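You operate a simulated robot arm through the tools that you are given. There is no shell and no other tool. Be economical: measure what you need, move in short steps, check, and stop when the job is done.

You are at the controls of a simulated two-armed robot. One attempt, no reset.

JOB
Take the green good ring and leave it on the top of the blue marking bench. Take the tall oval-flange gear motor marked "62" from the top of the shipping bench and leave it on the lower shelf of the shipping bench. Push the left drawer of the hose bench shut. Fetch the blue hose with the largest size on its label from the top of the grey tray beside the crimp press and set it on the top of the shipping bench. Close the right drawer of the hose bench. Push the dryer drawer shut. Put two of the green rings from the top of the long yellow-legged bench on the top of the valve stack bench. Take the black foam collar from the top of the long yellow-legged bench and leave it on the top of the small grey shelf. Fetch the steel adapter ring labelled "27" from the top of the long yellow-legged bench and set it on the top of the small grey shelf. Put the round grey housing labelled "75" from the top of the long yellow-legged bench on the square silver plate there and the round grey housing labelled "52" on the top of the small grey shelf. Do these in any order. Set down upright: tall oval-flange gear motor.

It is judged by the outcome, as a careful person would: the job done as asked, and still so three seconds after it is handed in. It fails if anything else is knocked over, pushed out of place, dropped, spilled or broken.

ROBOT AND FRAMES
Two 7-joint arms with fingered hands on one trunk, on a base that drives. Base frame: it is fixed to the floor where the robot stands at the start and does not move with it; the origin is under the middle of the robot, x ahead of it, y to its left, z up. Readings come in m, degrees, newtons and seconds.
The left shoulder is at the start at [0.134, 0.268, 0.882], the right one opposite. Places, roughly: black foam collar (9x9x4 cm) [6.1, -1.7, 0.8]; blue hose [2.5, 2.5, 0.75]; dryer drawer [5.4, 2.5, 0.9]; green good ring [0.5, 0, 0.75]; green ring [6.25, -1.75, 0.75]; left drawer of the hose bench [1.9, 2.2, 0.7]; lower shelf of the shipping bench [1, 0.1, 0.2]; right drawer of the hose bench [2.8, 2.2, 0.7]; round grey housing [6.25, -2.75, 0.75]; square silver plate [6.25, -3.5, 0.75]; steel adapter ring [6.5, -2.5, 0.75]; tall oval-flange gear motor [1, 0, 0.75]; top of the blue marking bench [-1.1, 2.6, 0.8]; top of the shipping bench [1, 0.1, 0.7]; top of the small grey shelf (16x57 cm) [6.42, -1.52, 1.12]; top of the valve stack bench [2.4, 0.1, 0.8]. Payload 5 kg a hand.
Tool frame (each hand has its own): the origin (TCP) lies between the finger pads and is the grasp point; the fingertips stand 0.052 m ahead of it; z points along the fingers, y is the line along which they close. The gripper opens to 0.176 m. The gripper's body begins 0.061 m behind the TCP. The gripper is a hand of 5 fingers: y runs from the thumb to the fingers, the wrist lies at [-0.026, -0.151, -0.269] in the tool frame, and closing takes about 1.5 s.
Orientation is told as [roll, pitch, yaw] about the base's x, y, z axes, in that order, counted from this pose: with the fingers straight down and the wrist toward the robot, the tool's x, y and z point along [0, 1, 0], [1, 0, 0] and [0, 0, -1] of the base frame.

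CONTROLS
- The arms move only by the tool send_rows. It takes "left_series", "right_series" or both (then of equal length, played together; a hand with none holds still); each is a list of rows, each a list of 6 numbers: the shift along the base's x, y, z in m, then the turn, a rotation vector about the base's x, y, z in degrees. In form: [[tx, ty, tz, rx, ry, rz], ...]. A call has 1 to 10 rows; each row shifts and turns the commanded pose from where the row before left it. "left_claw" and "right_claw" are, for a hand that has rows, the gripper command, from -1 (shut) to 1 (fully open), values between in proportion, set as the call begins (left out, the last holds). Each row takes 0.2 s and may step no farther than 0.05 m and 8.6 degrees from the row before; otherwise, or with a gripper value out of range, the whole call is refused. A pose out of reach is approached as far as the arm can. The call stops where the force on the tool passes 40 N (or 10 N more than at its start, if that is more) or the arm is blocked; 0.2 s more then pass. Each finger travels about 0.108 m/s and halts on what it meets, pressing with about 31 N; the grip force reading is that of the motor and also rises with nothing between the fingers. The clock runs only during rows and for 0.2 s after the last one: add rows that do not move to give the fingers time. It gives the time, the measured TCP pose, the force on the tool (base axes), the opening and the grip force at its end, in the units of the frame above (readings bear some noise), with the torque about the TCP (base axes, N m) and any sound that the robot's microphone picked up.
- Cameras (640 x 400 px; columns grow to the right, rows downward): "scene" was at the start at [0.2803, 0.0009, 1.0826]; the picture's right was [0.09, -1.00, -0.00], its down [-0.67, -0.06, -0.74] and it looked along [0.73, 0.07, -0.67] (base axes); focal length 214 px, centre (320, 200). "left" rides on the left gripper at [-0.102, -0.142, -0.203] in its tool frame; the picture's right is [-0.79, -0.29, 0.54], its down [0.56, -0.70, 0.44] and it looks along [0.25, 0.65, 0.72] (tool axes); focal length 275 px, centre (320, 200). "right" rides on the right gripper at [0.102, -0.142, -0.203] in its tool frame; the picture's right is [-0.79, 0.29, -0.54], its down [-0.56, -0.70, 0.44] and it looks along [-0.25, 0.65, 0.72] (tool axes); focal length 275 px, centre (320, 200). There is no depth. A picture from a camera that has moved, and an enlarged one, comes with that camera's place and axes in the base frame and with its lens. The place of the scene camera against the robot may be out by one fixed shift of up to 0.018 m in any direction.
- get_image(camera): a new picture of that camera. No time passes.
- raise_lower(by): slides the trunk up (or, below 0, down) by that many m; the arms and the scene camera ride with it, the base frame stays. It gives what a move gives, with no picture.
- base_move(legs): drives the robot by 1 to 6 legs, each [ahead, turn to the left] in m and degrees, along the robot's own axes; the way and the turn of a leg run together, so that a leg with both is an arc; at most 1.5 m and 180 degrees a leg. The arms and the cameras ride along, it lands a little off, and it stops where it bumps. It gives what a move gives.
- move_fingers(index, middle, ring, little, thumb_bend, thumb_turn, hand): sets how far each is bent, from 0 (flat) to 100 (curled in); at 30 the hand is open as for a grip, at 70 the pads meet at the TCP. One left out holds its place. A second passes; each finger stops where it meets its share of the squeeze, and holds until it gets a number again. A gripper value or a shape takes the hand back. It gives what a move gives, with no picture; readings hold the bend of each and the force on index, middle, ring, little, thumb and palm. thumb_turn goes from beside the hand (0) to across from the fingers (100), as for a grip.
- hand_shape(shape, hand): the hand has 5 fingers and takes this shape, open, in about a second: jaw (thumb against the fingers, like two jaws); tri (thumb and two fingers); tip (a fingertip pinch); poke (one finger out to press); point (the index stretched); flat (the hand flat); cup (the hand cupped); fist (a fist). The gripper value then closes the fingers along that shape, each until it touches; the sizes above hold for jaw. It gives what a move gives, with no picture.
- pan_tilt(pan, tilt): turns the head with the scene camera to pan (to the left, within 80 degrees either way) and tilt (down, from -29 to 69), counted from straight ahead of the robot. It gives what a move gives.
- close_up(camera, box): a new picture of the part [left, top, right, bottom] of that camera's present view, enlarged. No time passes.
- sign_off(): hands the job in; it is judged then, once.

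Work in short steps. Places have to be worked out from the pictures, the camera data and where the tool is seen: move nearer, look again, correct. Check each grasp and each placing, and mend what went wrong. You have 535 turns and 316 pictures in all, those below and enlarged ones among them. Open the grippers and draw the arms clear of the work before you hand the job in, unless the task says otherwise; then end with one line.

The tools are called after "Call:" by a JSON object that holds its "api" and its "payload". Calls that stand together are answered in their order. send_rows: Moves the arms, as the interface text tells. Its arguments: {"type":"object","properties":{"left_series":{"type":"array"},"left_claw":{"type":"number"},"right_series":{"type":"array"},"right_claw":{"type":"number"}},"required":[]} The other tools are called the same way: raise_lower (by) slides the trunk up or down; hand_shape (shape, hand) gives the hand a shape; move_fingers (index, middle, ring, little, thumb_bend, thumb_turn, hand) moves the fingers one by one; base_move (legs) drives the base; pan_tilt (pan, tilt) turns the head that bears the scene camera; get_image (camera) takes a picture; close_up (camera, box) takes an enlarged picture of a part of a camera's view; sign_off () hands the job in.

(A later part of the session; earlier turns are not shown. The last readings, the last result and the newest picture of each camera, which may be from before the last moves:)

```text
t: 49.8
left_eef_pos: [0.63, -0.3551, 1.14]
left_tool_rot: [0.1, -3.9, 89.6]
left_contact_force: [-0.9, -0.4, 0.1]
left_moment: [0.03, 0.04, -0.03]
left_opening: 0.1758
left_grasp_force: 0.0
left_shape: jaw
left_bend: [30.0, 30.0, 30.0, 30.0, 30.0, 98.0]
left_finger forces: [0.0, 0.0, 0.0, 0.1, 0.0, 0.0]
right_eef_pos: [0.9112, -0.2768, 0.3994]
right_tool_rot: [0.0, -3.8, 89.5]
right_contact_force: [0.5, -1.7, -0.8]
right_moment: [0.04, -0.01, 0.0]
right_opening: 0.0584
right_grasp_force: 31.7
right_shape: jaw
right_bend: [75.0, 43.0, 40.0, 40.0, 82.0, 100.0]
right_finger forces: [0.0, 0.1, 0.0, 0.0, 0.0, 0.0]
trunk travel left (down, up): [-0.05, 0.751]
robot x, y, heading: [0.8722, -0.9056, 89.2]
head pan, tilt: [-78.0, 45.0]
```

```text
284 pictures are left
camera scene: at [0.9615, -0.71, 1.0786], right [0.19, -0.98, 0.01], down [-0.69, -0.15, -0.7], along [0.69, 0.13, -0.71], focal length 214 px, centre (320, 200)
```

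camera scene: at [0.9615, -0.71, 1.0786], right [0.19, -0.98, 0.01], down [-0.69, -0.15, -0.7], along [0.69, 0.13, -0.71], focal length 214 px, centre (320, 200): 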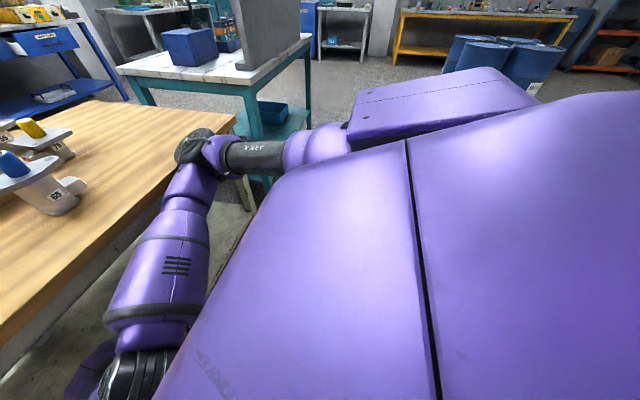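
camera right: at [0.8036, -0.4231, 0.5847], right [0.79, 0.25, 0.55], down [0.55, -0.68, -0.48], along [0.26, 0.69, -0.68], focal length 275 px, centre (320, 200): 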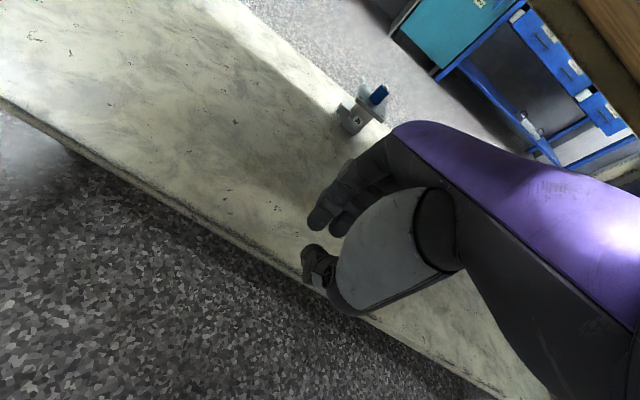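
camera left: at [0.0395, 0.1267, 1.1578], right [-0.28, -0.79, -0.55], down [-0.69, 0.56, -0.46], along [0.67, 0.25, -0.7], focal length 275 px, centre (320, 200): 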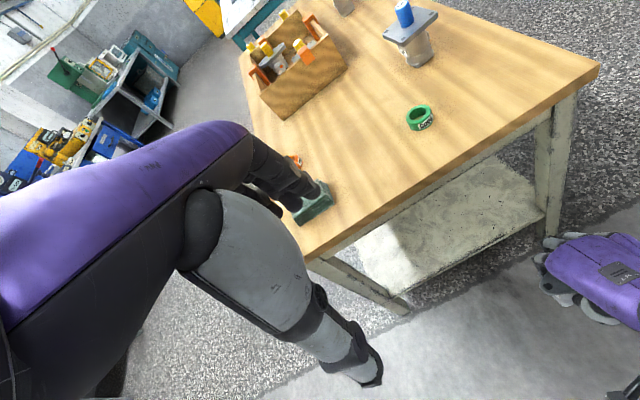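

Neither view shows the floor where it fell. I'll first bring the right arm back and up to a compact pose, then turn to search.

Call:
{"api": "send_rows", "payload": {"right_series": [[0, -0.04, 0, 0, 0, 0], [0, -0.04, 0, 0, 0, 0], [0, -0.04, 0, 0, 0, 0], [0, -0.03, 0.04, 0, 0, 0], [0, 0, 0.045, 0, 0, 0], [0, 0, 0.045, 0, 0, 0], [0, 0, 0.045, 0, 0, 0], [0, 0, 0.045, 0, 0, 0], [0, 0, 0.045, 0, 0, 0], [0, 0, 0.045, 0, 0, 0]], "right_claw": 1}}

Call:
{"api": "send_rows", "payload": {"right_series": [[0, 0, 0.045, 0, 0, 0], [0, 0, 0.045, 0, 0, 0], [0, 0, 0.045, 0, 0, 0], [0, 0, 0.045, 0, 0, 0], [0, 0, 0.045, 0, 0, 0], [0, 0, 0.045, 0, 0, 0], [0, 0, 0.045, 0, 0, 0], [0, 0, 0.045, 0, 0, 0], [0, 0, 0.0, 0, 0, 0]], "left_series": [[0, -0.04, 0, 0, 0, 0], [0, -0.04, 0, 0, 0, 0], [0, -0.04, 0, 0, 0, 0], [0, 0, 0, 0, 0, 0], [0, 0, 0, 0, 0, 0], [0, 0, 0, 0, 0, 0], [0, 0, 0, 0, 0, 0], [0, 0, 0, 0, 0, 0], [0, 0, 0, 0, 0, 0]]}}

Call:
{"api": "pan_tilt", "payload": {"pan": 0, "tilt": 45}}

Call:
{"api": "base_move", "payload": {"legs": [[0, 110]]}}

Call:
{"api": "get_image", "payload": {"camera": "scene"}}

```text
t: 52.2
left_eef_pos: [0.6965, -0.3778, 1.1544]
left_tool_rot: [0.8, -5.2, 88.6]
left_contact_force: [16.0, -8.6, 7.0]
left_moment: [0.96, 2.03, 0.47]
left_opening: 0.1761
left_grasp_force: 0.1
left_shape: jaw
left_bend: [30.0, 30.0, 30.0, 30.0, 30.0, 97.0]
left_finger forces: [0.1, 0.0, 0.0, 0.0, 0.0, 0.0]
right_eef_pos: [0.9427, -0.4188, 0.7182]
right_tool_rot: [-2.4, -2.1, 87.8]
right_contact_force: [13.0, -7.5, -5.3]
right_moment: [0.99, 1.7, 0.14]
right_opening: 0.1761
right_grasp_force: 0.0
right_shape: jaw
right_bend: [30.0, 30.0, 30.0, 30.0, 30.0, 98.0]
right_finger forces: [0.0, 0.0, 0.1, 0.0, 0.1, 0.1]
right hand out of reach, approached as far as the arm can: row 6, 7, 8
trunk travel left (down, up): [-0.05, 0.751]
robot x, y, heading: [0.8702, -0.9065, 88.9]
head pan, tilt: [-78.0, 45.0]
stopped in row 10 (right hand): the arm was blocked; the commanded pose is now the measured one
```

```text
t: 53.2
left_eef_pos: [0.6743, -0.5077, 1.1546]
left_tool_rot: [0.3, -5.6, 89.2]
left_contact_force: [4.8, -4.3, 0.9]
left_moment: [0.42, 0.63, 0.19]
left_opening: 0.1758
left_grasp_force: 0.0
left_shape: jaw
left_bend: [30.0, 30.0, 30.0, 30.0, 30.0, 98.0]
left_finger forces: [0.0, 0.0, 0.0, 0.0, 0.0, 0.0]
right_eef_pos: [0.9434, -0.425, 0.8853]
right_tool_rot: [-3.6, -2.8, 87.3]
right_contact_force: [-13.6, 7.9, -85.8]
right_moment: [12.04, -14.2, -3.8]
right_opening: 0.1756
right_grasp_force: 0.0
right_shape: jaw
right_bend: [30.0, 30.0, 30.0, 30.0, 30.0, 98.0]
right_finger forces: [0.0, 0.1, 0.0, 0.0, 0.1, 0.0]
trunk travel left (down, up): [-0.05, 0.751]
robot x, y, heading: [0.8705, -0.9104, 89.1]
head pan, tilt: [-78.0, 45.0]
stopped in row 5 (right hand): the force on the tool passed its limit at 137 N (the readings are from after the stop); the commanded pose is now the measured one
```

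```text
t: 54.7
left_eef_pos: [0.6706, -0.5048, 1.1537]
left_tool_rot: [0.0, -5.5, 89.5]
left_contact_force: [-0.5, -0.1, -0.5]
left_moment: [0.03, 0.0, -0.01]
left_opening: 0.1757
left_grasp_force: 0.1
left_shape: jaw
left_bend: [30.0, 30.0, 30.0, 30.0, 30.0, 98.0]
left_finger forces: [0.0, 0.1, 0.0, 0.0, 0.1, 0.0]
right_eef_pos: [0.9356, -0.4322, 0.8839]
right_tool_rot: [-4.3, -3.7, 89.1]
right_contact_force: [-66.8, -16.2, -127.0]
right_moment: [24.29, -29.76, -9.17]
right_opening: 0.1759
right_grasp_force: 0.0
right_shape: jaw
right_bend: [30.0, 30.0, 30.0, 30.0, 30.0, 98.0]
right_finger forces: [0.0, 0.0, 0.0, 0.0, 0.0, 0.0]
trunk travel left (down, up): [-0.05, 0.751]
robot x, y, heading: [0.8728, -0.9084, 89.3]
head pan, tilt: [0.0, 45.0]
```

```text
t: 56.3
left_eef_pos: [0.6373, -0.5545, 1.1603]
left_tool_rot: [-0.5, -6.6, 94.2]
left_contact_force: [4.2, -3.6, 1.9]
left_moment: [0.5, 0.44, 0.16]
left_opening: 0.176
left_grasp_force: 0.0
left_shape: jaw
left_bend: [30.0, 30.0, 30.0, 30.0, 30.0, 98.0]
left_finger forces: [0.1, 0.0, 0.1, 0.1, 0.0, 0.1]
right_eef_pos: [0.8981, -0.4402, 0.8878]
right_tool_rot: [-5.2, -3.3, 92.5]
right_contact_force: [-22.3, -13.5, -103.7]
right_moment: [20.92, -17.46, -2.73]
right_opening: 0.1759
right_grasp_force: 0.0
right_shape: jaw
right_bend: [30.0, 30.0, 30.0, 30.0, 30.0, 97.0]
right_finger forces: [0.0, 0.0, 0.1, 0.0, 0.1, 0.1]
trunk travel left (down, up): [-0.05, 0.751]
robot x, y, heading: [0.8681, -0.9101, 94.4]
head pan, tilt: [0.0, 45.0]
stopped in leg 1: the robot was blocked; the commanded pose is now the measured one
```

```text
283 pictures are left
camera scene: at [0.9193, -0.6544, 1.145], right [0.81, -0.58, 0.01], down [-0.03, -0.06, -1.0], along [0.58, 0.81, -0.06], focal length 214 px, centre (320, 200)
```

scene: 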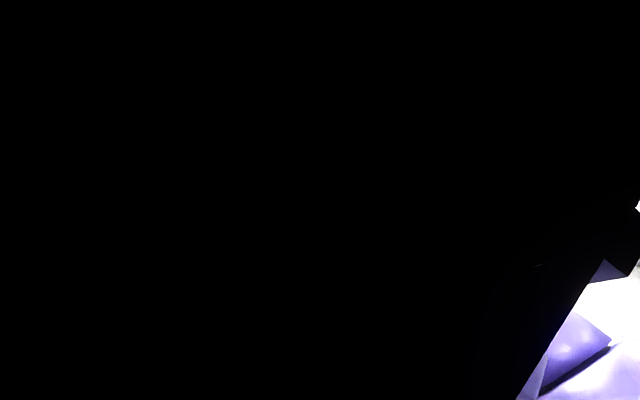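

The right arm is jammed against something. I'll stop chaining moves and look with the wrist cameras.

Call:
{"api": "get_image", "payload": {"camera": "left"}}

Call:
{"api": "get_image", "payload": {"camera": "right"}}

```text
282 pictures are left
camera left: at [0.7489, -0.7125, 1.3467], right [0.81, -0.17, -0.56], down [-0.5, -0.69, -0.53], along [-0.3, 0.71, -0.64], focal length 275 px, centre (320, 200)
```

left: 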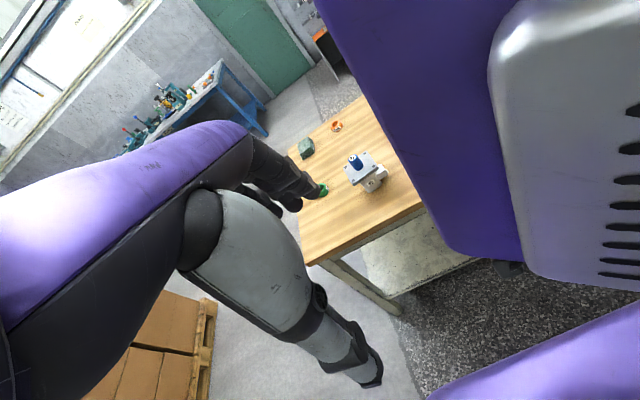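

```text
281 pictures are left
camera right: at [0.7865, -0.5977, 1.0711], right [0.73, 0.28, 0.63], down [0.62, -0.65, -0.43], along [0.29, 0.7, -0.65], focal length 275 px, centre (320, 200)
```

right: 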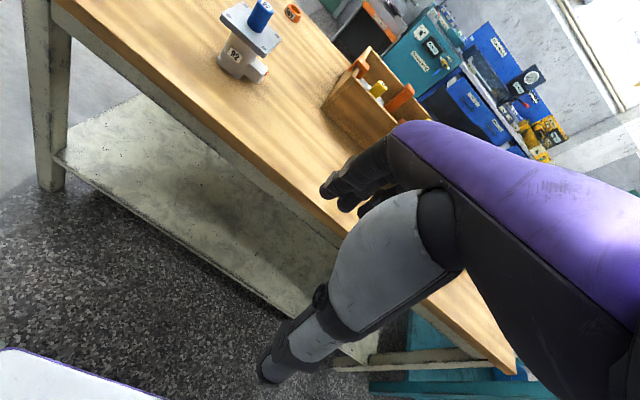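

The right forearm appears jammed against the robot's own head, and the bench looks undisturbed. I'll ease the right hand down and outward.

Call:
{"api": "send_rows", "payload": {"right_series": [[0.01, 0.01, -0.02, 0, 0, 0], [0.02, 0.01, -0.03, 0, 0, 0], [0.02, 0.01, -0.03, 0, 0, 0], [0, 0, 0, 0, 0, 0]]}}

Call:
{"api": "get_image", "payload": {"camera": "scene"}}

Call:
{"api": "get_image", "payload": {"camera": "left"}}

```text
t: 57.3
left_eef_pos: [0.6361, -0.553, 1.159]
left_tool_rot: [-0.8, -6.4, 94.3]
left_contact_force: [-1.7, -1.4, -1.8]
left_moment: [0.24, -0.13, -0.19]
left_opening: 0.1757
left_grasp_force: 0.0
left_shape: jaw
left_bend: [30.0, 30.0, 30.0, 30.0, 30.0, 98.0]
left_finger forces: [0.0, 0.0, 0.0, 0.0, 0.1, 0.0]
right_eef_pos: [0.9367, -0.4102, 0.8167]
right_tool_rot: [-4.6, -4.2, 93.9]
right_contact_force: [0.4, 0.2, 0.9]
right_moment: [-0.03, 0.03, 0.0]
right_opening: 0.1755
right_grasp_force: 0.0
right_shape: jaw
right_bend: [30.0, 30.0, 30.0, 30.0, 30.0, 98.0]
right_finger forces: [0.1, 0.1, 0.1, 0.1, 0.1, 0.0]
right hand out of reach, approached as far as the arm can: row 3
trunk travel left (down, up): [-0.05, 0.751]
robot x, y, heading: [0.872, -0.9058, 94.5]
head pan, tilt: [0.0, 45.0]
```

```text
280 pictures are left
camera scene: at [0.859, -0.6453, 1.0782], right [1.0, 0.07, 0.0], down [0.05, -0.71, -0.7], along [-0.05, 0.7, -0.72], focal length 214 px, centre (320, 200)
```

scene: 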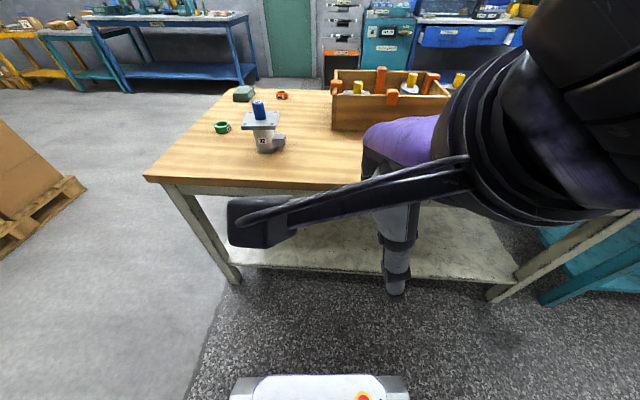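

```text
279 pictures are left
camera left: at [0.7467, -0.7088, 1.3457], right [0.81, -0.17, -0.56], down [-0.5, -0.69, -0.53], along [-0.3, 0.71, -0.64], focal length 275 px, centre (320, 200)
```

left: 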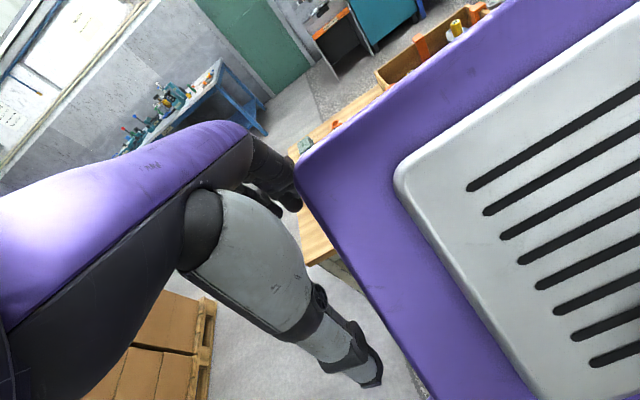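

It's freed. I'll move the right hand outward to the robot's right, then up, keeping it clear of the head.

Call:
{"api": "send_rows", "payload": {"right_series": [[0.04, 0, 0, 0, 0, 0], [0.04, 0, 0.0, 0, 0, 0], [0.04, 0, 0.02, 0, 0, 0], [0.04, 0, 0.03, 0, 0, 0], [0.03, 0, 0.03, 0, 0, 0], [0, 0, 0.03, 0, 0, 0], [0, 0, 0.03, 0, 0, 0], [0, 0, 0, 0, 0, 0]]}}

Call:
{"api": "get_image", "payload": {"camera": "scene"}}

```text
t: 58.8
left_eef_pos: [0.637, -0.5619, 1.1596]
left_tool_rot: [-0.7, -5.9, 94.2]
left_contact_force: [2.1, -2.8, 0.8]
left_moment: [0.31, 0.29, 0.11]
left_opening: 0.1762
left_grasp_force: 0.1
left_shape: jaw
left_bend: [30.0, 30.0, 30.0, 30.0, 30.0, 98.0]
left_finger forces: [0.0, 0.0, 0.0, 0.0, 0.0, 0.0]
right_eef_pos: [1.0976, -0.3904, 0.966]
right_tool_rot: [-5.4, -4.9, 93.2]
right_contact_force: [42.2, 79.4, -27.6]
right_moment: [-10.29, 4.81, -1.86]
right_opening: 0.1759
right_grasp_force: 0.2
right_shape: jaw
right_bend: [30.0, 30.0, 30.0, 30.0, 30.0, 98.0]
right_finger forces: [0.0, 0.0, 0.0, 0.0, 0.1, 0.0]
right hand out of reach, approached as far as the arm can: row 1, 2, 3
trunk travel left (down, up): [-0.05, 0.751]
robot x, y, heading: [0.8685, -0.9032, 94.6]
head pan, tilt: [0.0, 45.0]
stopped in row 7 (right hand): the force on the tool passed its limit at 51 N (the readings are from after the stop); the commanded pose is now the measured one
```

```text
278 pictures are left
camera scene: at [0.8649, -0.6416, 1.0889], right [1.0, 0.01, 0.0], down [0.0, -0.62, -0.78], along [-0.01, 0.78, -0.62], focal length 214 px, centre (320, 200)
```

scene: 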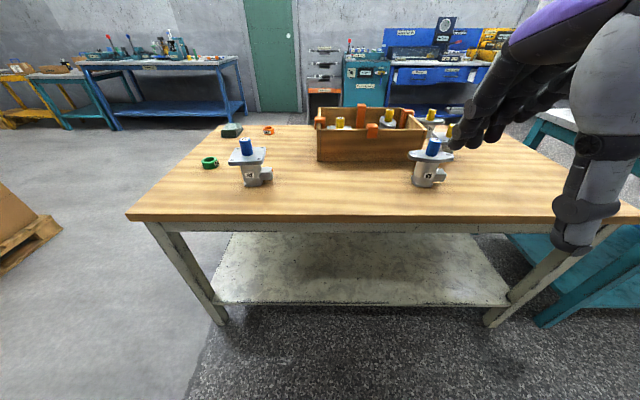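

The wrist is still pressing the head, so I'll move the hand forward over the clear bench area at height.

Call:
{"api": "send_rows", "payload": {"right_series": [[0.01, 0.03, 0, 0, 0, 0], [0.01, 0.04, 0, 0, 0, 0], [0.02, 0.04, 0.01, 0, 0, 0], [0.02, 0.03, 0.02, 0, 0, 0], [0, 0, 0.02, 0, 0, 0], [0, 0, 0, 0, 0, 0]]}}

Call:
{"api": "get_image", "payload": {"camera": "scene"}}

```text
t: 60.2
left_eef_pos: [0.6377, -0.559, 1.1575]
left_tool_rot: [-0.8, -5.7, 94.4]
left_contact_force: [-5.1, 2.2, -2.1]
left_moment: [-0.01, -0.43, -0.26]
left_opening: 0.1758
left_grasp_force: 0.0
left_shape: jaw
left_bend: [30.0, 30.0, 30.0, 30.0, 30.0, 98.0]
left_finger forces: [0.0, 0.0, 0.0, 0.0, 0.1, 0.0]
right_eef_pos: [1.1544, -0.2505, 1.014]
right_tool_rot: [-5.2, -4.8, 93.9]
right_contact_force: [-0.1, 0.9, -1.2]
right_moment: [-0.12, 0.02, 0.07]
right_opening: 0.1757
right_grasp_force: 0.1
right_shape: jaw
right_bend: [30.0, 30.0, 30.0, 30.0, 30.0, 98.0]
right_finger forces: [0.0, 0.1, 0.0, 0.0, 0.0, 0.0]
trunk travel left (down, up): [-0.05, 0.751]
robot x, y, heading: [0.8696, -0.9065, 94.3]
head pan, tilt: [0.0, 45.0]
```

```text
277 pictures are left
camera scene: at [0.8588, -0.6443, 1.0778], right [1.0, 0.07, 0.0], down [0.05, -0.71, -0.7], along [-0.05, 0.7, -0.71], focal length 214 px, centre (320, 200)
```

scene: 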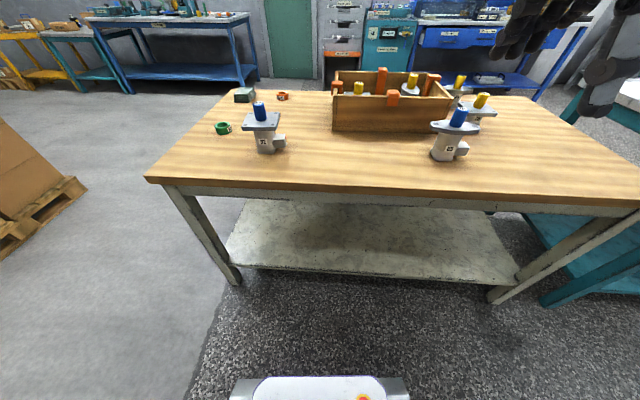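

The arm is free. I'll turn left in place to search the floor for the dropped motor.

Call:
{"api": "base_move", "payload": {"legs": [[0, 85]]}}

Call:
{"api": "get_image", "payload": {"camera": "scene"}}

```text
t: 66.2
left_eef_pos: [0.507, -1.1106, 1.1572]
left_tool_rot: [-2.6, -7.1, 178.1]
left_contact_force: [0.1, 0.1, -0.4]
left_moment: [-0.02, -0.01, 0.02]
left_opening: 0.1761
left_grasp_force: 0.0
left_shape: jaw
left_bend: [30.0, 30.0, 30.0, 30.0, 30.0, 97.0]
left_finger forces: [0.1, 0.0, 0.0, 0.0, 0.0, 0.0]
right_eef_pos: [0.2403, -0.5716, 1.0157]
right_tool_rot: [-5.1, -5.0, 179.4]
right_contact_force: [-0.6, -0.3, 0.5]
right_moment: [-0.01, 0.02, 0.0]
right_opening: 0.1761
right_grasp_force: 0.1
right_shape: jaw
right_bend: [30.0, 30.0, 30.0, 30.0, 30.0, 98.0]
right_finger forces: [0.0, 0.0, 0.1, 0.1, 0.0, 0.0]
trunk travel left (down, up): [-0.05, 0.751]
robot x, y, heading: [0.8709, -0.8831, 179.8]
head pan, tilt: [0.0, 45.0]
```

```text
276 pictures are left
camera scene: at [0.6104, -0.8908, 1.0777], right [0.0, 1.0, 0.0], down [0.72, 0.0, -0.7], along [-0.7, 0.0, -0.72], focal length 214 px, centre (320, 200)
```

scene: 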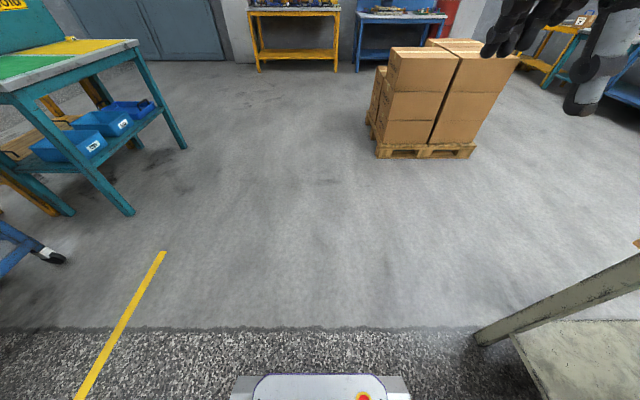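

It isn't here, so I'll turn further left.

Call:
{"api": "base_move", "payload": {"legs": [[0, 80]]}}

Call:
{"api": "get_image", "payload": {"camera": "scene"}}

```text
t: 71.8
left_eef_pos: [1.0295, -1.2473, 1.1595]
left_tool_rot: [-3.3, -7.9, -102.9]
left_contact_force: [-0.5, -0.9, -0.2]
left_moment: [0.04, 0.02, -0.01]
left_opening: 0.1759
left_grasp_force: 0.1
left_shape: jaw
left_bend: [30.0, 30.0, 30.0, 30.0, 30.0, 97.0]
left_finger forces: [0.0, 0.0, 0.1, 0.0, 0.0, 0.0]
right_eef_pos: [0.4512, -1.413, 1.023]
right_tool_rot: [-5.2, -5.7, -101.0]
right_contact_force: [-0.3, 0.0, -1.1]
right_moment: [-0.02, -0.04, 0.0]
right_opening: 0.1757
right_grasp_force: 0.0
right_shape: jaw
right_bend: [30.0, 30.0, 30.0, 30.0, 30.0, 98.0]
right_finger forces: [0.0, 0.0, 0.0, 0.0, 0.0, 0.0]
trunk travel left (down, up): [-0.05, 0.751]
robot x, y, heading: [0.8697, -0.8604, -100.5]
head pan, tilt: [0.0, 45.0]
```

```text
275 pictures are left
camera scene: at [0.8332, -1.1342, 1.0777], right [-0.98, 0.18, 0.0], down [0.13, 0.71, -0.7], along [-0.13, -0.69, -0.72], focal length 214 px, centre (320, 200)
```

scene: 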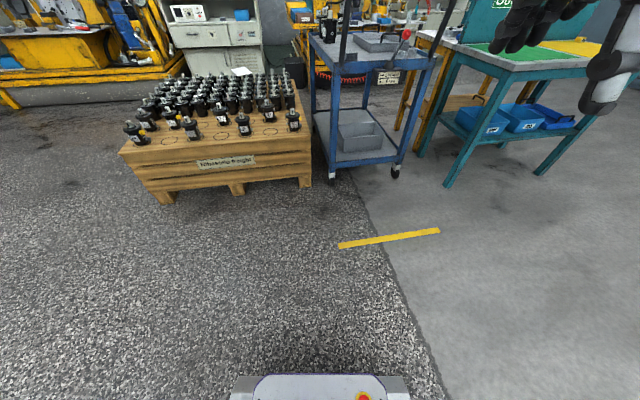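

Call:
{"api": "base_move", "payload": {"legs": [[0, 70]]}}

Call:
{"api": "get_image", "payload": {"camera": "scene"}}

```text
t: 76.8
left_eef_pos: [1.2789, -0.8394, 1.1605]
left_tool_rot: [-4.1, -8.5, -33.2]
left_contact_force: [0.6, 1.0, 0.2]
left_moment: [-0.01, 0.0, -0.02]
left_opening: 0.1757
left_grasp_force: 0.1
left_shape: jaw
left_bend: [30.0, 30.0, 30.0, 30.0, 30.0, 97.0]
left_finger forces: [0.0, 0.1, 0.0, 0.0, 0.0, 0.0]
right_eef_pos: [1.2399, -1.4399, 1.0307]
right_tool_rot: [-5.3, -6.4, -30.7]
right_contact_force: [-0.8, -1.2, 0.1]
right_moment: [0.0, 0.04, 0.01]
right_opening: 0.1756
right_grasp_force: 0.1
right_shape: jaw
right_bend: [30.0, 30.0, 30.0, 30.0, 30.0, 98.0]
right_finger forces: [0.0, 0.1, 0.0, 0.0, 0.0, 0.0]
trunk travel left (down, up): [-0.05, 0.751]
robot x, y, heading: [0.8693, -0.8777, -30.0]
head pan, tilt: [0.0, 45.0]
```

```text
274 pictures are left
camera scene: at [1.1096, -1.0179, 1.0777], right [-0.5, -0.87, 0.0], down [-0.62, 0.36, -0.7], along [0.6, -0.35, -0.72], focal length 214 px, centre (320, 200)
```

scene: 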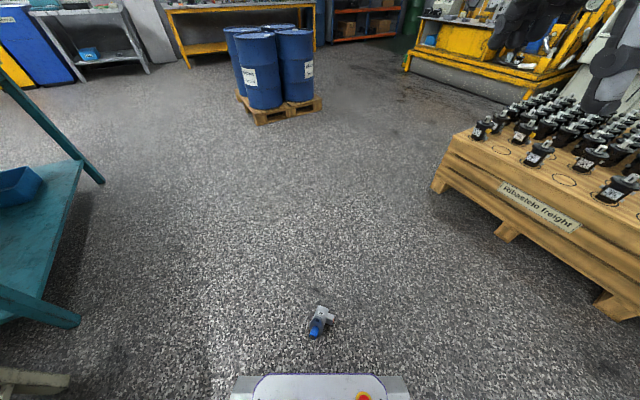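

Found it: the motor is lying on the floor just ahead. I'll take a close-up for its pose.

Call:
{"api": "close_up", "payload": {"camera": "scene", "box": [280, 290, 360, 350]}}

Call:
{"api": "get_image", "payload": {"camera": "right"}}

Call:
{"api": "get_image", "payload": {"camera": "left"}}

```text
6.67 times, centred on (320, 320) of scene
camera zoom: at [1.1096, -1.0179, 1.0777], right [-0.5, -0.87, 0.0], down [-0.62, 0.36, -0.7], along [0.6, -0.35, -0.72], focal length 1430 px, centre (320, -600)
```

zoom: 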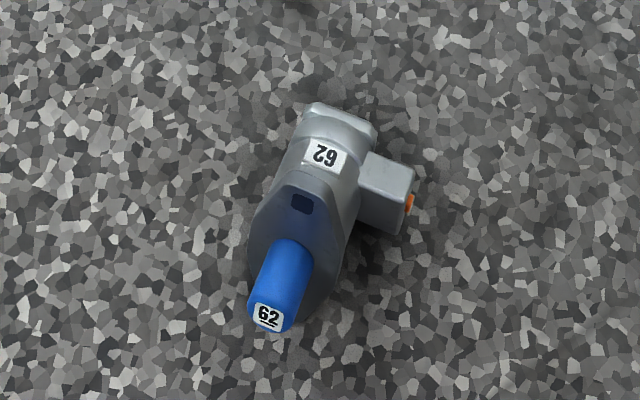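

```text
272 pictures are left
camera right: at [1.1613, -1.2534, 1.2046], right [-0.19, -0.75, 0.64], down [-0.87, -0.18, -0.47], along [0.46, -0.64, -0.61], focal length 275 px, centre (320, 200)
```

right: 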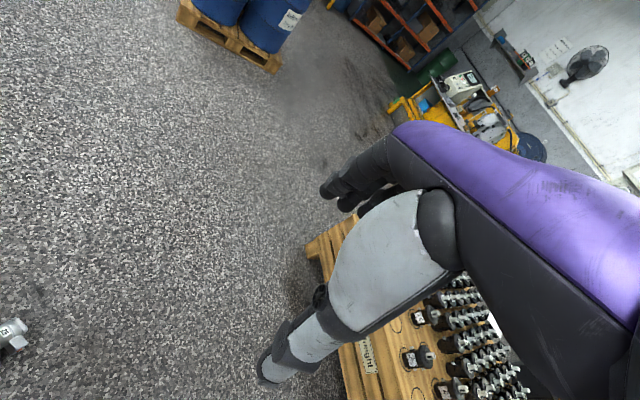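

```text
271 pictures are left
camera left: at [1.0872, -0.8198, 1.3459], right [-0.63, -0.58, -0.52], down [-0.23, 0.78, -0.58], along [0.74, -0.25, -0.63], focal length 275 px, centre (320, 200)
```

left: 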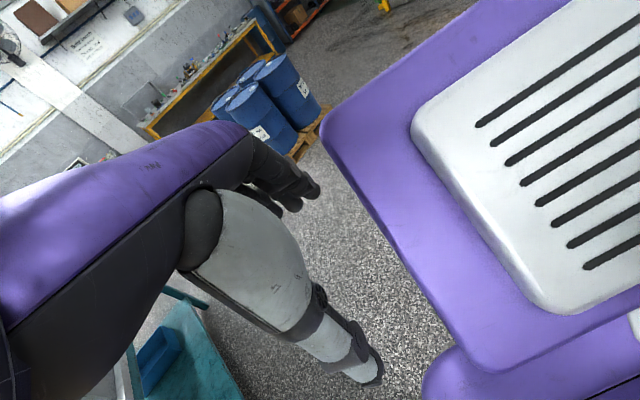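

The motor lies with its cap toward me. The plan is to pinch the cap from above with the closing line across its axis and lift, so the motor swings upright; then I'll set it down and regrasp securely. First I back up slightly and square and yaw the right hand.

Call:
{"api": "base_move", "payload": {"legs": [[-0.12, 0]]}}

Call:
{"api": "send_rows", "payload": {"right_series": [[0, 0, 0, 7.8, 2.8, 0], [0, 0, 0, 0, 0, 8], [0, 0, 0, 0, 0, 8], [0, 0, 0, 0, 0, 8], [0, 0, 0, 0, 0, 8], [0, 0, 0, 0, 0, 8], [0, 0, 0, 0, 0, 8], [0, 0, 0, 0, 0, 8], [0, 0, 0, 0, 0, 8], [0, 0, 0, 0, 0, 8]]}}

Call:
{"api": "get_image", "payload": {"camera": "scene"}}

```text
t: 78.3
left_eef_pos: [1.1628, -0.7734, 1.1628]
left_tool_rot: [-4.0, -8.5, -33.3]
left_contact_force: [-1.8, -0.6, 1.1]
left_moment: [0.03, -0.12, 0.02]
left_opening: 0.1763
left_grasp_force: 0.0
left_shape: jaw
left_bend: [30.0, 30.0, 30.0, 30.0, 30.0, 98.0]
left_finger forces: [0.0, 0.0, 0.1, 0.0, 0.0, 0.0]
right_eef_pos: [1.1226, -1.3718, 1.0405]
right_tool_rot: [-5.1, -7.4, -30.6]
right_contact_force: [-1.3, 0.4, 0.7]
right_moment: [0.02, -0.15, 0.0]
right_opening: 0.1761
right_grasp_force: 0.0
right_shape: jaw
right_bend: [30.0, 30.0, 30.0, 30.0, 30.0, 97.0]
right_finger forces: [0.0, 0.0, 0.0, 0.0, 0.0, 0.0]
trunk travel left (down, up): [-0.05, 0.751]
robot x, y, heading: [0.7658, -0.8159, -30.2]
head pan, tilt: [0.0, 45.0]
```

```text
t: 80.5
left_eef_pos: [1.1577, -0.7699, 1.1613]
left_tool_rot: [-4.1, -7.6, -33.2]
left_contact_force: [0.0, 0.5, -0.6]
left_moment: [-0.01, 0.0, -0.02]
left_opening: 0.1757
left_grasp_force: 0.2
left_shape: jaw
left_bend: [30.0, 30.0, 30.0, 30.0, 30.0, 98.0]
left_finger forces: [0.0, 0.0, 0.1, 0.0, 0.0, 0.0]
right_eef_pos: [1.1108, -1.3663, 1.0473]
right_tool_rot: [0.2, -1.6, 41.0]
right_contact_force: [0.1, -1.1, -0.6]
right_moment: [0.02, 0.02, 0.03]
right_opening: 0.1758
right_grasp_force: 0.0
right_shape: jaw
right_bend: [30.0, 30.0, 30.0, 30.0, 30.0, 98.0]
right_finger forces: [0.0, 0.0, 0.0, 0.1, 0.0, 0.0]
trunk travel left (down, up): [-0.05, 0.751]
robot x, y, heading: [0.7619, -0.8159, -30.0]
head pan, tilt: [0.0, 45.0]
```

```text
270 pictures are left
camera scene: at [1.0045, -0.9569, 1.0775], right [-0.5, -0.87, 0.0], down [-0.62, 0.36, -0.7], along [0.6, -0.35, -0.72], focal length 214 px, centre (320, 200)
```

scene: 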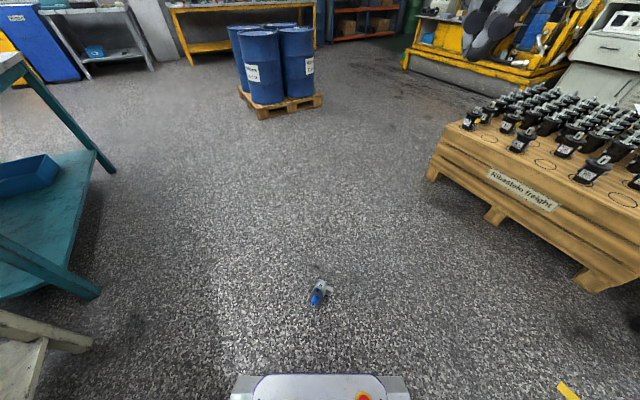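

Call:
{"api": "close_up", "payload": {"camera": "scene", "box": [290, 270, 350, 315]}}

Call:
{"api": "close_up", "payload": {"camera": "left", "box": [0, 0, 640, 400]}}

```text
8.89 times, centred on (320, 292) of scene
camera zoom: at [1.0045, -0.9569, 1.0775], right [-0.5, -0.87, 0.0], down [-0.62, 0.36, -0.7], along [0.6, -0.35, -0.72], focal length 1906 px, centre (320, -622)
```

zoom: 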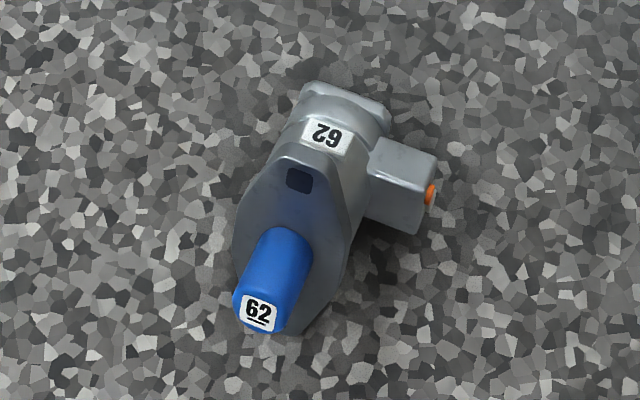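

```text
1.00 times, centred on (320, 200) of left (not enlarged: the box is as wide or as high as the picture)
camera zoom: at [0.9682, -0.7507, 1.3488], right [-0.64, -0.57, -0.52], down [-0.24, 0.78, -0.57], along [0.73, -0.24, -0.64], focal length 275 px, centre (320, 200)
```

zoom: 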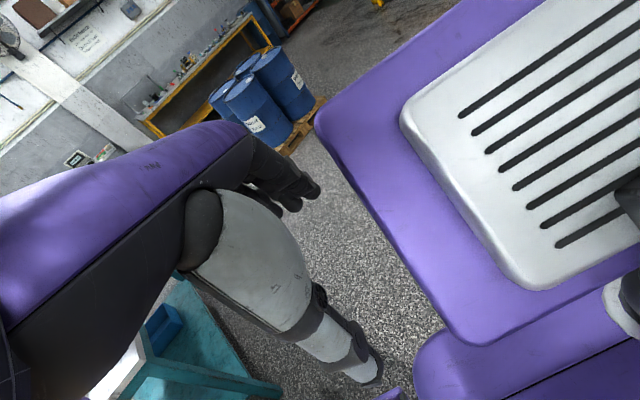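

Cap center is near (1.313,-1.11,0.07). I'll move the right hand toward it in stages, and move the left hand a bit forward away from the head.

Call:
{"api": "send_rows", "payload": {"right_series": [[0.025, 0.032, 0, 0, 0, 0], [0.025, 0.032, 0, 0, 0, 0], [0.025, 0.032, 0, 0, 0, 0], [0.025, 0.032, 0, 0, 0, 0], [0.025, 0.032, -0.02, 0, 0, 0], [0.025, 0.032, -0.02, 0, 0, 0], [0.025, 0.032, -0.02, 0, 0, 0], [0.025, 0.032, -0.02, 0, 0, 0], [0, 0, -0.045, 0, 0, 0], [0, 0, -0.045, 0, 0, 0]], "left_series": [[0.035, -0.02, 0, 0, 0, 0], [0.035, -0.02, 0, 0, 0, 0], [0.035, -0.02, 0, 0, 0, 0], [0.035, 0.0, 0, 0, 0, 0], [0, 0, 0, 0, 0, 0], [0, 0, 0, 0, 0, 0], [0, 0, 0, 0, 0, 0], [0, 0, 0, 0, 0, 0], [0, 0, 0, 0, 0, 0], [0, 0, 0, 0, 0, 0]]}}

Call:
{"api": "get_image", "payload": {"camera": "right"}}

```text
t: 82.7
left_eef_pos: [1.2915, -0.8277, 1.1648]
left_tool_rot: [-4.0, -9.2, -33.3]
left_contact_force: [0.4, -1.3, -0.1]
left_moment: [0.22, 0.04, -0.02]
left_opening: 0.176
left_grasp_force: 0.1
left_shape: jaw
left_bend: [30.0, 30.0, 30.0, 30.0, 30.0, 98.0]
left_finger forces: [0.0, 0.1, 0.0, 0.0, 0.1, 0.0]
right_eef_pos: [1.3123, -1.11, 0.8741]
right_tool_rot: [0.1, -1.8, 41.0]
right_contact_force: [0.1, -2.3, 0.2]
right_moment: [0.24, -0.06, -0.03]
right_opening: 0.1761
right_grasp_force: 0.0
right_shape: jaw
right_bend: [30.0, 30.0, 30.0, 30.0, 30.0, 98.0]
right_finger forces: [0.0, 0.1, 0.0, 0.1, 0.0, 0.0]
trunk travel left (down, up): [-0.05, 0.751]
robot x, y, heading: [0.7637, -0.8142, -30.2]
head pan, tilt: [0.0, 45.0]
```

```text
267 pictures are left
camera right: at [1.1333, -1.1303, 1.0718], right [0.72, -0.42, 0.55], down [-0.16, -0.87, -0.47], along [0.67, 0.25, -0.7], focal length 275 px, centre (320, 200)
```

right: 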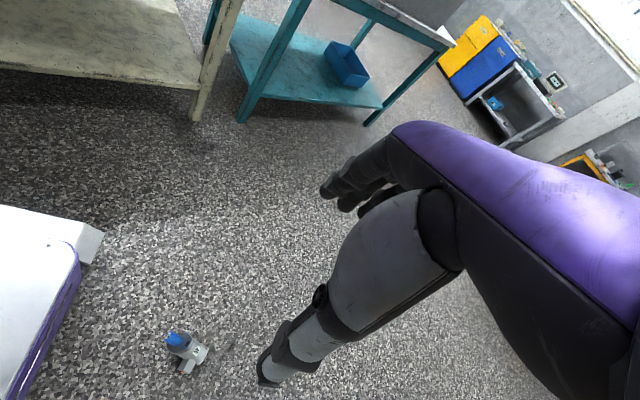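

Call:
{"api": "send_rows", "payload": {"right_series": [[0, 0, -0.045, 0, 0, 0], [0, 0, -0.045, 0, 0, 0], [0, 0, -0.045, 0, 0, 0], [0, 0, -0.045, 0, 0, 0], [0, 0, -0.045, 0, 0, 0], [0, 0, -0.045, 0, 0, 0], [0, 0, -0.045, 0, 0, 0], [0, 0, -0.045, 0, 0, 0], [0, 0, -0.045, 0, 0, 0], [0, 0, -0.045, 0, 0, 0]]}}

Call:
{"api": "send_rows", "payload": {"right_series": [[0, 0, -0.045, 0, 0, 0], [0, 0, -0.045, 0, 0, 0], [0, 0, -0.045, 0, 0, 0], [0, 0, -0.045, 0, 0, 0], [0, 0, 0, 0, 0, 0]]}}

Call:
{"api": "get_image", "payload": {"camera": "right"}}

Call:
{"api": "get_image", "payload": {"camera": "scene"}}

```text
t: 84.9
left_eef_pos: [1.2909, -0.8262, 1.1648]
left_tool_rot: [-4.1, -9.2, -33.2]
left_contact_force: [1.5, -0.9, 0.1]
left_moment: [0.1, 0.15, -0.04]
left_opening: 0.1759
left_grasp_force: 0.0
left_shape: jaw
left_bend: [30.0, 30.0, 30.0, 30.0, 30.0, 98.0]
left_finger forces: [0.0, 0.1, 0.1, 0.0, 0.0, 0.0]
right_eef_pos: [1.3114, -1.1089, 0.426]
right_tool_rot: [-0.1, -1.8, 40.9]
right_contact_force: [2.1, -0.4, 0.8]
right_moment: [0.02, 0.12, 0.05]
right_opening: 0.176
right_grasp_force: 0.1
right_shape: jaw
right_bend: [30.0, 30.0, 30.0, 30.0, 30.0, 98.0]
right_finger forces: [0.0, 0.0, 0.0, 0.0, 0.0, 0.1]
trunk travel left (down, up): [-0.05, 0.751]
robot x, y, heading: [0.7651, -0.8168, -30.1]
head pan, tilt: [0.0, 45.0]
```

```text
t: 86.1
left_eef_pos: [1.2903, -0.8255, 1.1656]
left_tool_rot: [-4.0, -9.3, -33.4]
left_contact_force: [-1.1, -0.9, 0.2]
left_moment: [0.02, -0.07, 0.0]
left_opening: 0.176
left_grasp_force: 0.1
left_shape: jaw
left_bend: [30.0, 30.0, 30.0, 30.0, 30.0, 98.0]
left_finger forces: [0.1, 0.1, 0.0, 0.0, 0.0, 0.0]
right_eef_pos: [1.3112, -1.1073, 0.2495]
right_tool_rot: [-0.1, -1.8, 40.9]
right_contact_force: [0.0, -0.6, -0.8]
right_moment: [0.01, 0.0, 0.03]
right_opening: 0.176
right_grasp_force: 0.0
right_shape: jaw
right_bend: [30.0, 30.0, 30.0, 30.0, 30.0, 98.0]
right_finger forces: [0.1, 0.0, 0.0, 0.0, 0.1, 0.1]
trunk travel left (down, up): [-0.05, 0.751]
robot x, y, heading: [0.7612, -0.8128, -30.3]
head pan, tilt: [0.0, 45.0]
```

```text
266 pictures are left
camera right: at [1.1319, -1.128, 0.4447], right [0.72, -0.42, 0.55], down [-0.16, -0.87, -0.46], along [0.67, 0.25, -0.7], focal length 275 px, centre (320, 200)
```

right: 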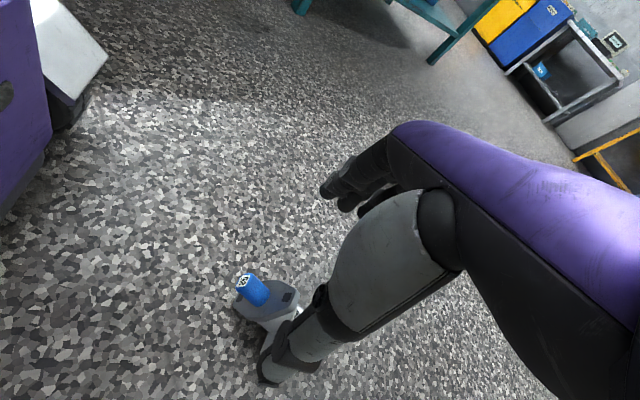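

```text
265 pictures are left
camera scene: at [1.004, -0.9567, 1.0781], right [-0.5, -0.87, 0.0], down [-0.62, 0.36, -0.7], along [0.6, -0.35, -0.72], focal length 214 px, centre (320, 200)
```

scene: 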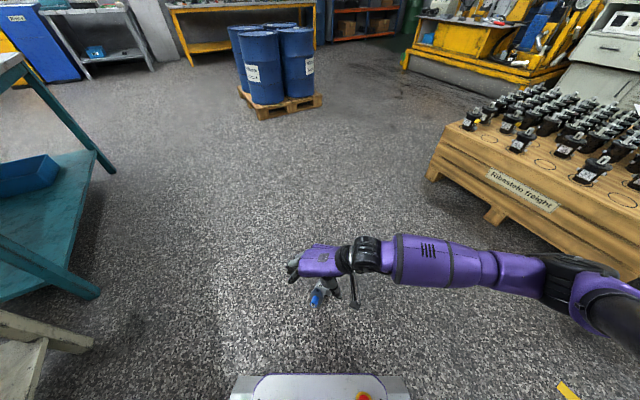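

The cap is centered under the hand, so I'll descend to the cap level.

Call:
{"api": "send_rows", "payload": {"right_series": [[-0.005, -0.003, -0.04, 0, 0, 0], [0, 0, -0.04, 0, 0, 0], [0, 0, -0.04, 0, 0, 0], [0, 0, -0.03, 0, 0, 0], [0, 0, -0.02, 0, 0, 0], [0, 0, 0, 0, 0, 0]]}}

Call:
{"api": "get_image", "payload": {"camera": "right"}}

Call:
{"api": "close_up", "payload": {"camera": "scene", "box": [270, 230, 390, 320]}}

```text
t: 87.5
left_eef_pos: [1.2915, -0.8262, 1.1649]
left_tool_rot: [-4.0, -9.3, -33.3]
left_contact_force: [0.1, 0.6, 0.7]
left_moment: [0.03, -0.02, -0.01]
left_opening: 0.176
left_grasp_force: 0.1
left_shape: jaw
left_bend: [30.0, 30.0, 30.0, 30.0, 30.0, 98.0]
left_finger forces: [0.1, 0.0, 0.0, 0.1, 0.0, 0.1]
right_eef_pos: [1.3068, -1.1139, 0.0769]
right_tool_rot: [0.0, -1.8, 40.9]
right_contact_force: [-0.8, 0.5, 0.1]
right_moment: [-0.02, 0.02, 0.03]
right_opening: 0.1759
right_grasp_force: 0.1
right_shape: jaw
right_bend: [30.0, 30.0, 30.0, 30.0, 30.0, 98.0]
right_finger forces: [0.1, 0.0, 0.1, 0.1, 0.1, 0.0]
trunk travel left (down, up): [-0.05, 0.751]
robot x, y, heading: [0.7638, -0.816, -30.2]
head pan, tilt: [0.0, 45.0]
```

```text
264 pictures are left
camera right: at [1.1279, -1.1331, 0.2738], right [0.72, -0.42, 0.55], down [-0.16, -0.87, -0.46], along [0.67, 0.25, -0.7], focal length 275 px, centre (320, 200)
```

right: 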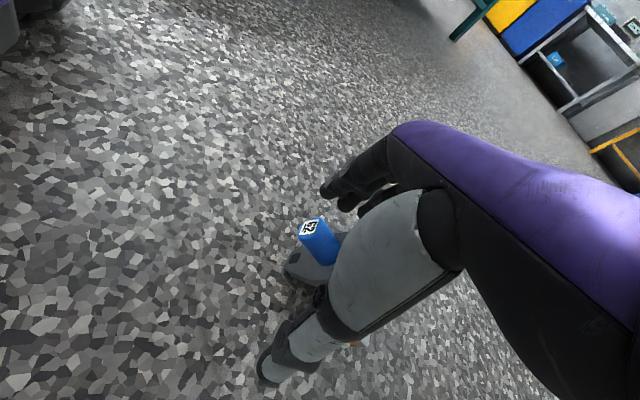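

```text
4.44 times, centred on (330, 275) of scene
camera zoom: at [1.0043, -0.9567, 1.0779], right [-0.5, -0.87, 0.0], down [-0.62, 0.36, -0.7], along [0.6, -0.35, -0.72], focal length 953 px, centre (276, -133)
```

zoom: 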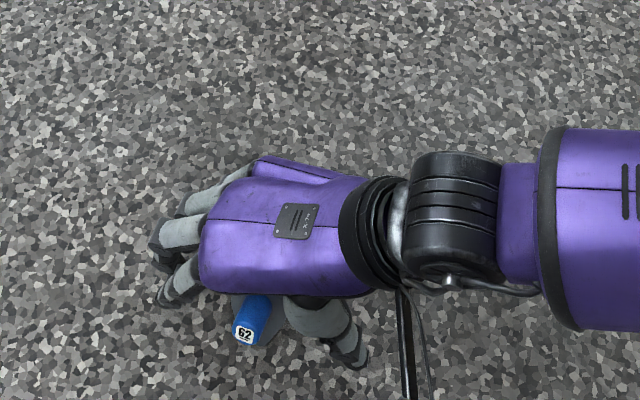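

Thumb and index straddle the cap while the other fingers straddle the flange and body. I'll close.

Call:
{"api": "send_rows", "payload": {"right_series": [[0, 0, 0, 0, 0, 0], [0, 0, 0, 0, 0, 0], [0, 0, 0, 0, 0, 0], [0, 0, 0, 0, 0, 0], [0, 0, 0, 0, 0, 0], [0, 0, 0, 0, 0, 0], [0, 0, 0, 0, 0, 0], [0, 0, 0, 0, 0, 0], [0, 0, 0, 0, 0, 0]], "right_claw": -1}}

Call:
{"api": "close_up", "payload": {"camera": "scene", "box": [270, 230, 390, 320]}}

Call:
{"api": "close_up", "payload": {"camera": "right", "box": [220, 160, 460, 400]}}

```text
t: 89.5
left_eef_pos: [1.2912, -0.8259, 1.1648]
left_tool_rot: [-4.1, -9.3, -33.3]
left_contact_force: [0.5, 0.8, 0.0]
left_moment: [0.02, -0.02, 0.0]
left_opening: 0.1762
left_grasp_force: 0.1
left_shape: jaw
left_bend: [30.0, 30.0, 30.0, 30.0, 30.0, 98.0]
left_finger forces: [0.0, 0.1, 0.0, 0.0, 0.0, 0.0]
right_eef_pos: [1.3068, -1.112, 0.0759]
right_tool_rot: [0.1, -1.7, 41.0]
right_contact_force: [0.5, 0.8, 0.1]
right_moment: [0.2, -0.15, 0.18]
right_opening: 0.044
right_grasp_force: 30.9
right_shape: jaw
right_bend: [74.0, 51.0, 49.0, 53.0, 75.0, 100.0]
right_finger forces: [11.5, 11.7, 4.3, 0.0, 25.4, 0.0]
trunk travel left (down, up): [-0.05, 0.751]
robot x, y, heading: [0.7628, -0.8108, -30.0]
head pan, tilt: [0.0, 45.0]
```

```text
4.44 times, centred on (330, 275) of scene
camera zoom: at [1.0045, -0.9568, 1.0777], right [-0.5, -0.87, 0.0], down [-0.62, 0.36, -0.7], along [0.6, -0.35, -0.72], focal length 953 px, centre (276, -133)
```

zoom: 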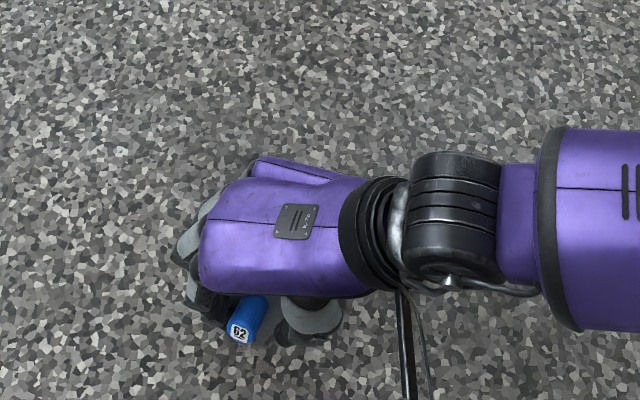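

```text
1.67 times, centred on (340, 280) of right
camera zoom: at [1.1277, -1.1329, 0.2736], right [0.72, -0.42, 0.55], down [-0.16, -0.87, -0.46], along [0.67, 0.25, -0.7], focal length 459 px, centre (287, 67)
```

zoom: 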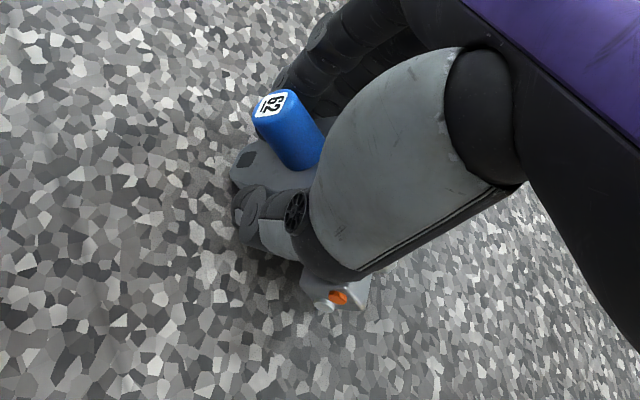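

Four contacts are engaged. I'll lift slowly and look.

Call:
{"api": "send_rows", "payload": {"right_series": [[0, 0, 0.01, 0, 0, 0], [0, 0, 0.02, 0, 0, 0], [0, 0, 0.03, 0, 0, 0], [0, 0, 0.03, 0, 0, 0], [0, 0, 0.03, 0, 0, 0], [0, 0, 0.02, 0, 0, 0], [0, 0, 0.01, 0, 0, 0], [0, 0, 0.0, 0, 0, 0]]}}

Call:
{"api": "close_up", "payload": {"camera": "scene", "box": [260, 220, 420, 340]}}

Call:
{"api": "close_up", "payload": {"camera": "right", "box": [220, 160, 460, 400]}}

```text
t: 91.3
left_eef_pos: [1.2916, -0.8257, 1.165]
left_tool_rot: [-4.0, -9.2, -33.3]
left_contact_force: [-0.2, -0.4, -0.2]
left_moment: [0.0, 0.01, -0.01]
left_opening: 0.1759
left_grasp_force: 0.0
left_shape: jaw
left_bend: [30.0, 30.0, 30.0, 30.0, 30.0, 98.0]
left_finger forces: [0.1, 0.0, 0.0, 0.0, 0.1, 0.0]
right_eef_pos: [1.3062, -1.1136, 0.226]
right_tool_rot: [0.1, -1.7, 40.9]
right_contact_force: [0.5, -0.3, -8.5]
right_moment: [0.32, 0.23, 0.0]
right_opening: 0.0434
right_grasp_force: 31.3
right_shape: jaw
right_bend: [73.0, 51.0, 53.0, 53.0, 75.0, 100.0]
right_finger forces: [17.0, 10.4, 5.5, 0.1, 24.2, 0.1]
trunk travel left (down, up): [-0.05, 0.751]
robot x, y, heading: [0.7649, -0.8145, -30.1]
head pan, tilt: [0.0, 45.0]
```

```text
3.33 times, centred on (340, 280) of scene
camera zoom: at [1.0048, -0.957, 1.0775], right [-0.5, -0.87, 0.0], down [-0.62, 0.36, -0.7], along [0.6, -0.35, -0.72], focal length 715 px, centre (253, -67)
```

zoom: 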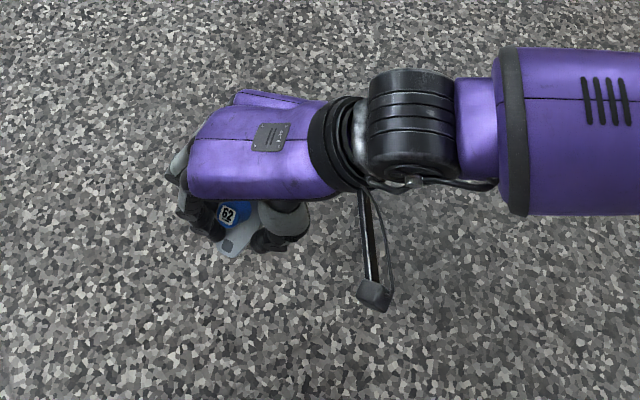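

```text
1.67 times, centred on (340, 280) of right
camera zoom: at [1.1277, -1.133, 0.4228], right [0.72, -0.42, 0.55], down [-0.16, -0.87, -0.46], along [0.67, 0.25, -0.7], focal length 459 px, centre (287, 67)
```

zoom: 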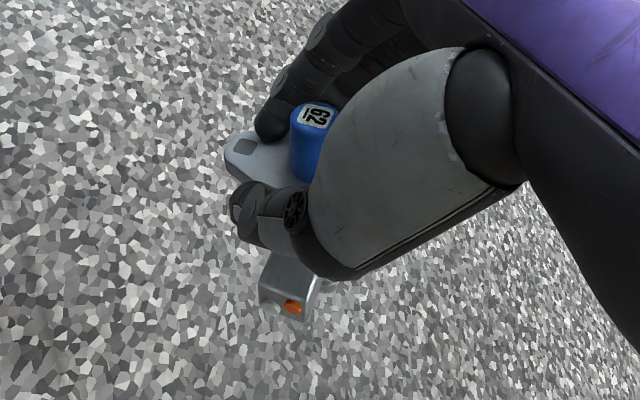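

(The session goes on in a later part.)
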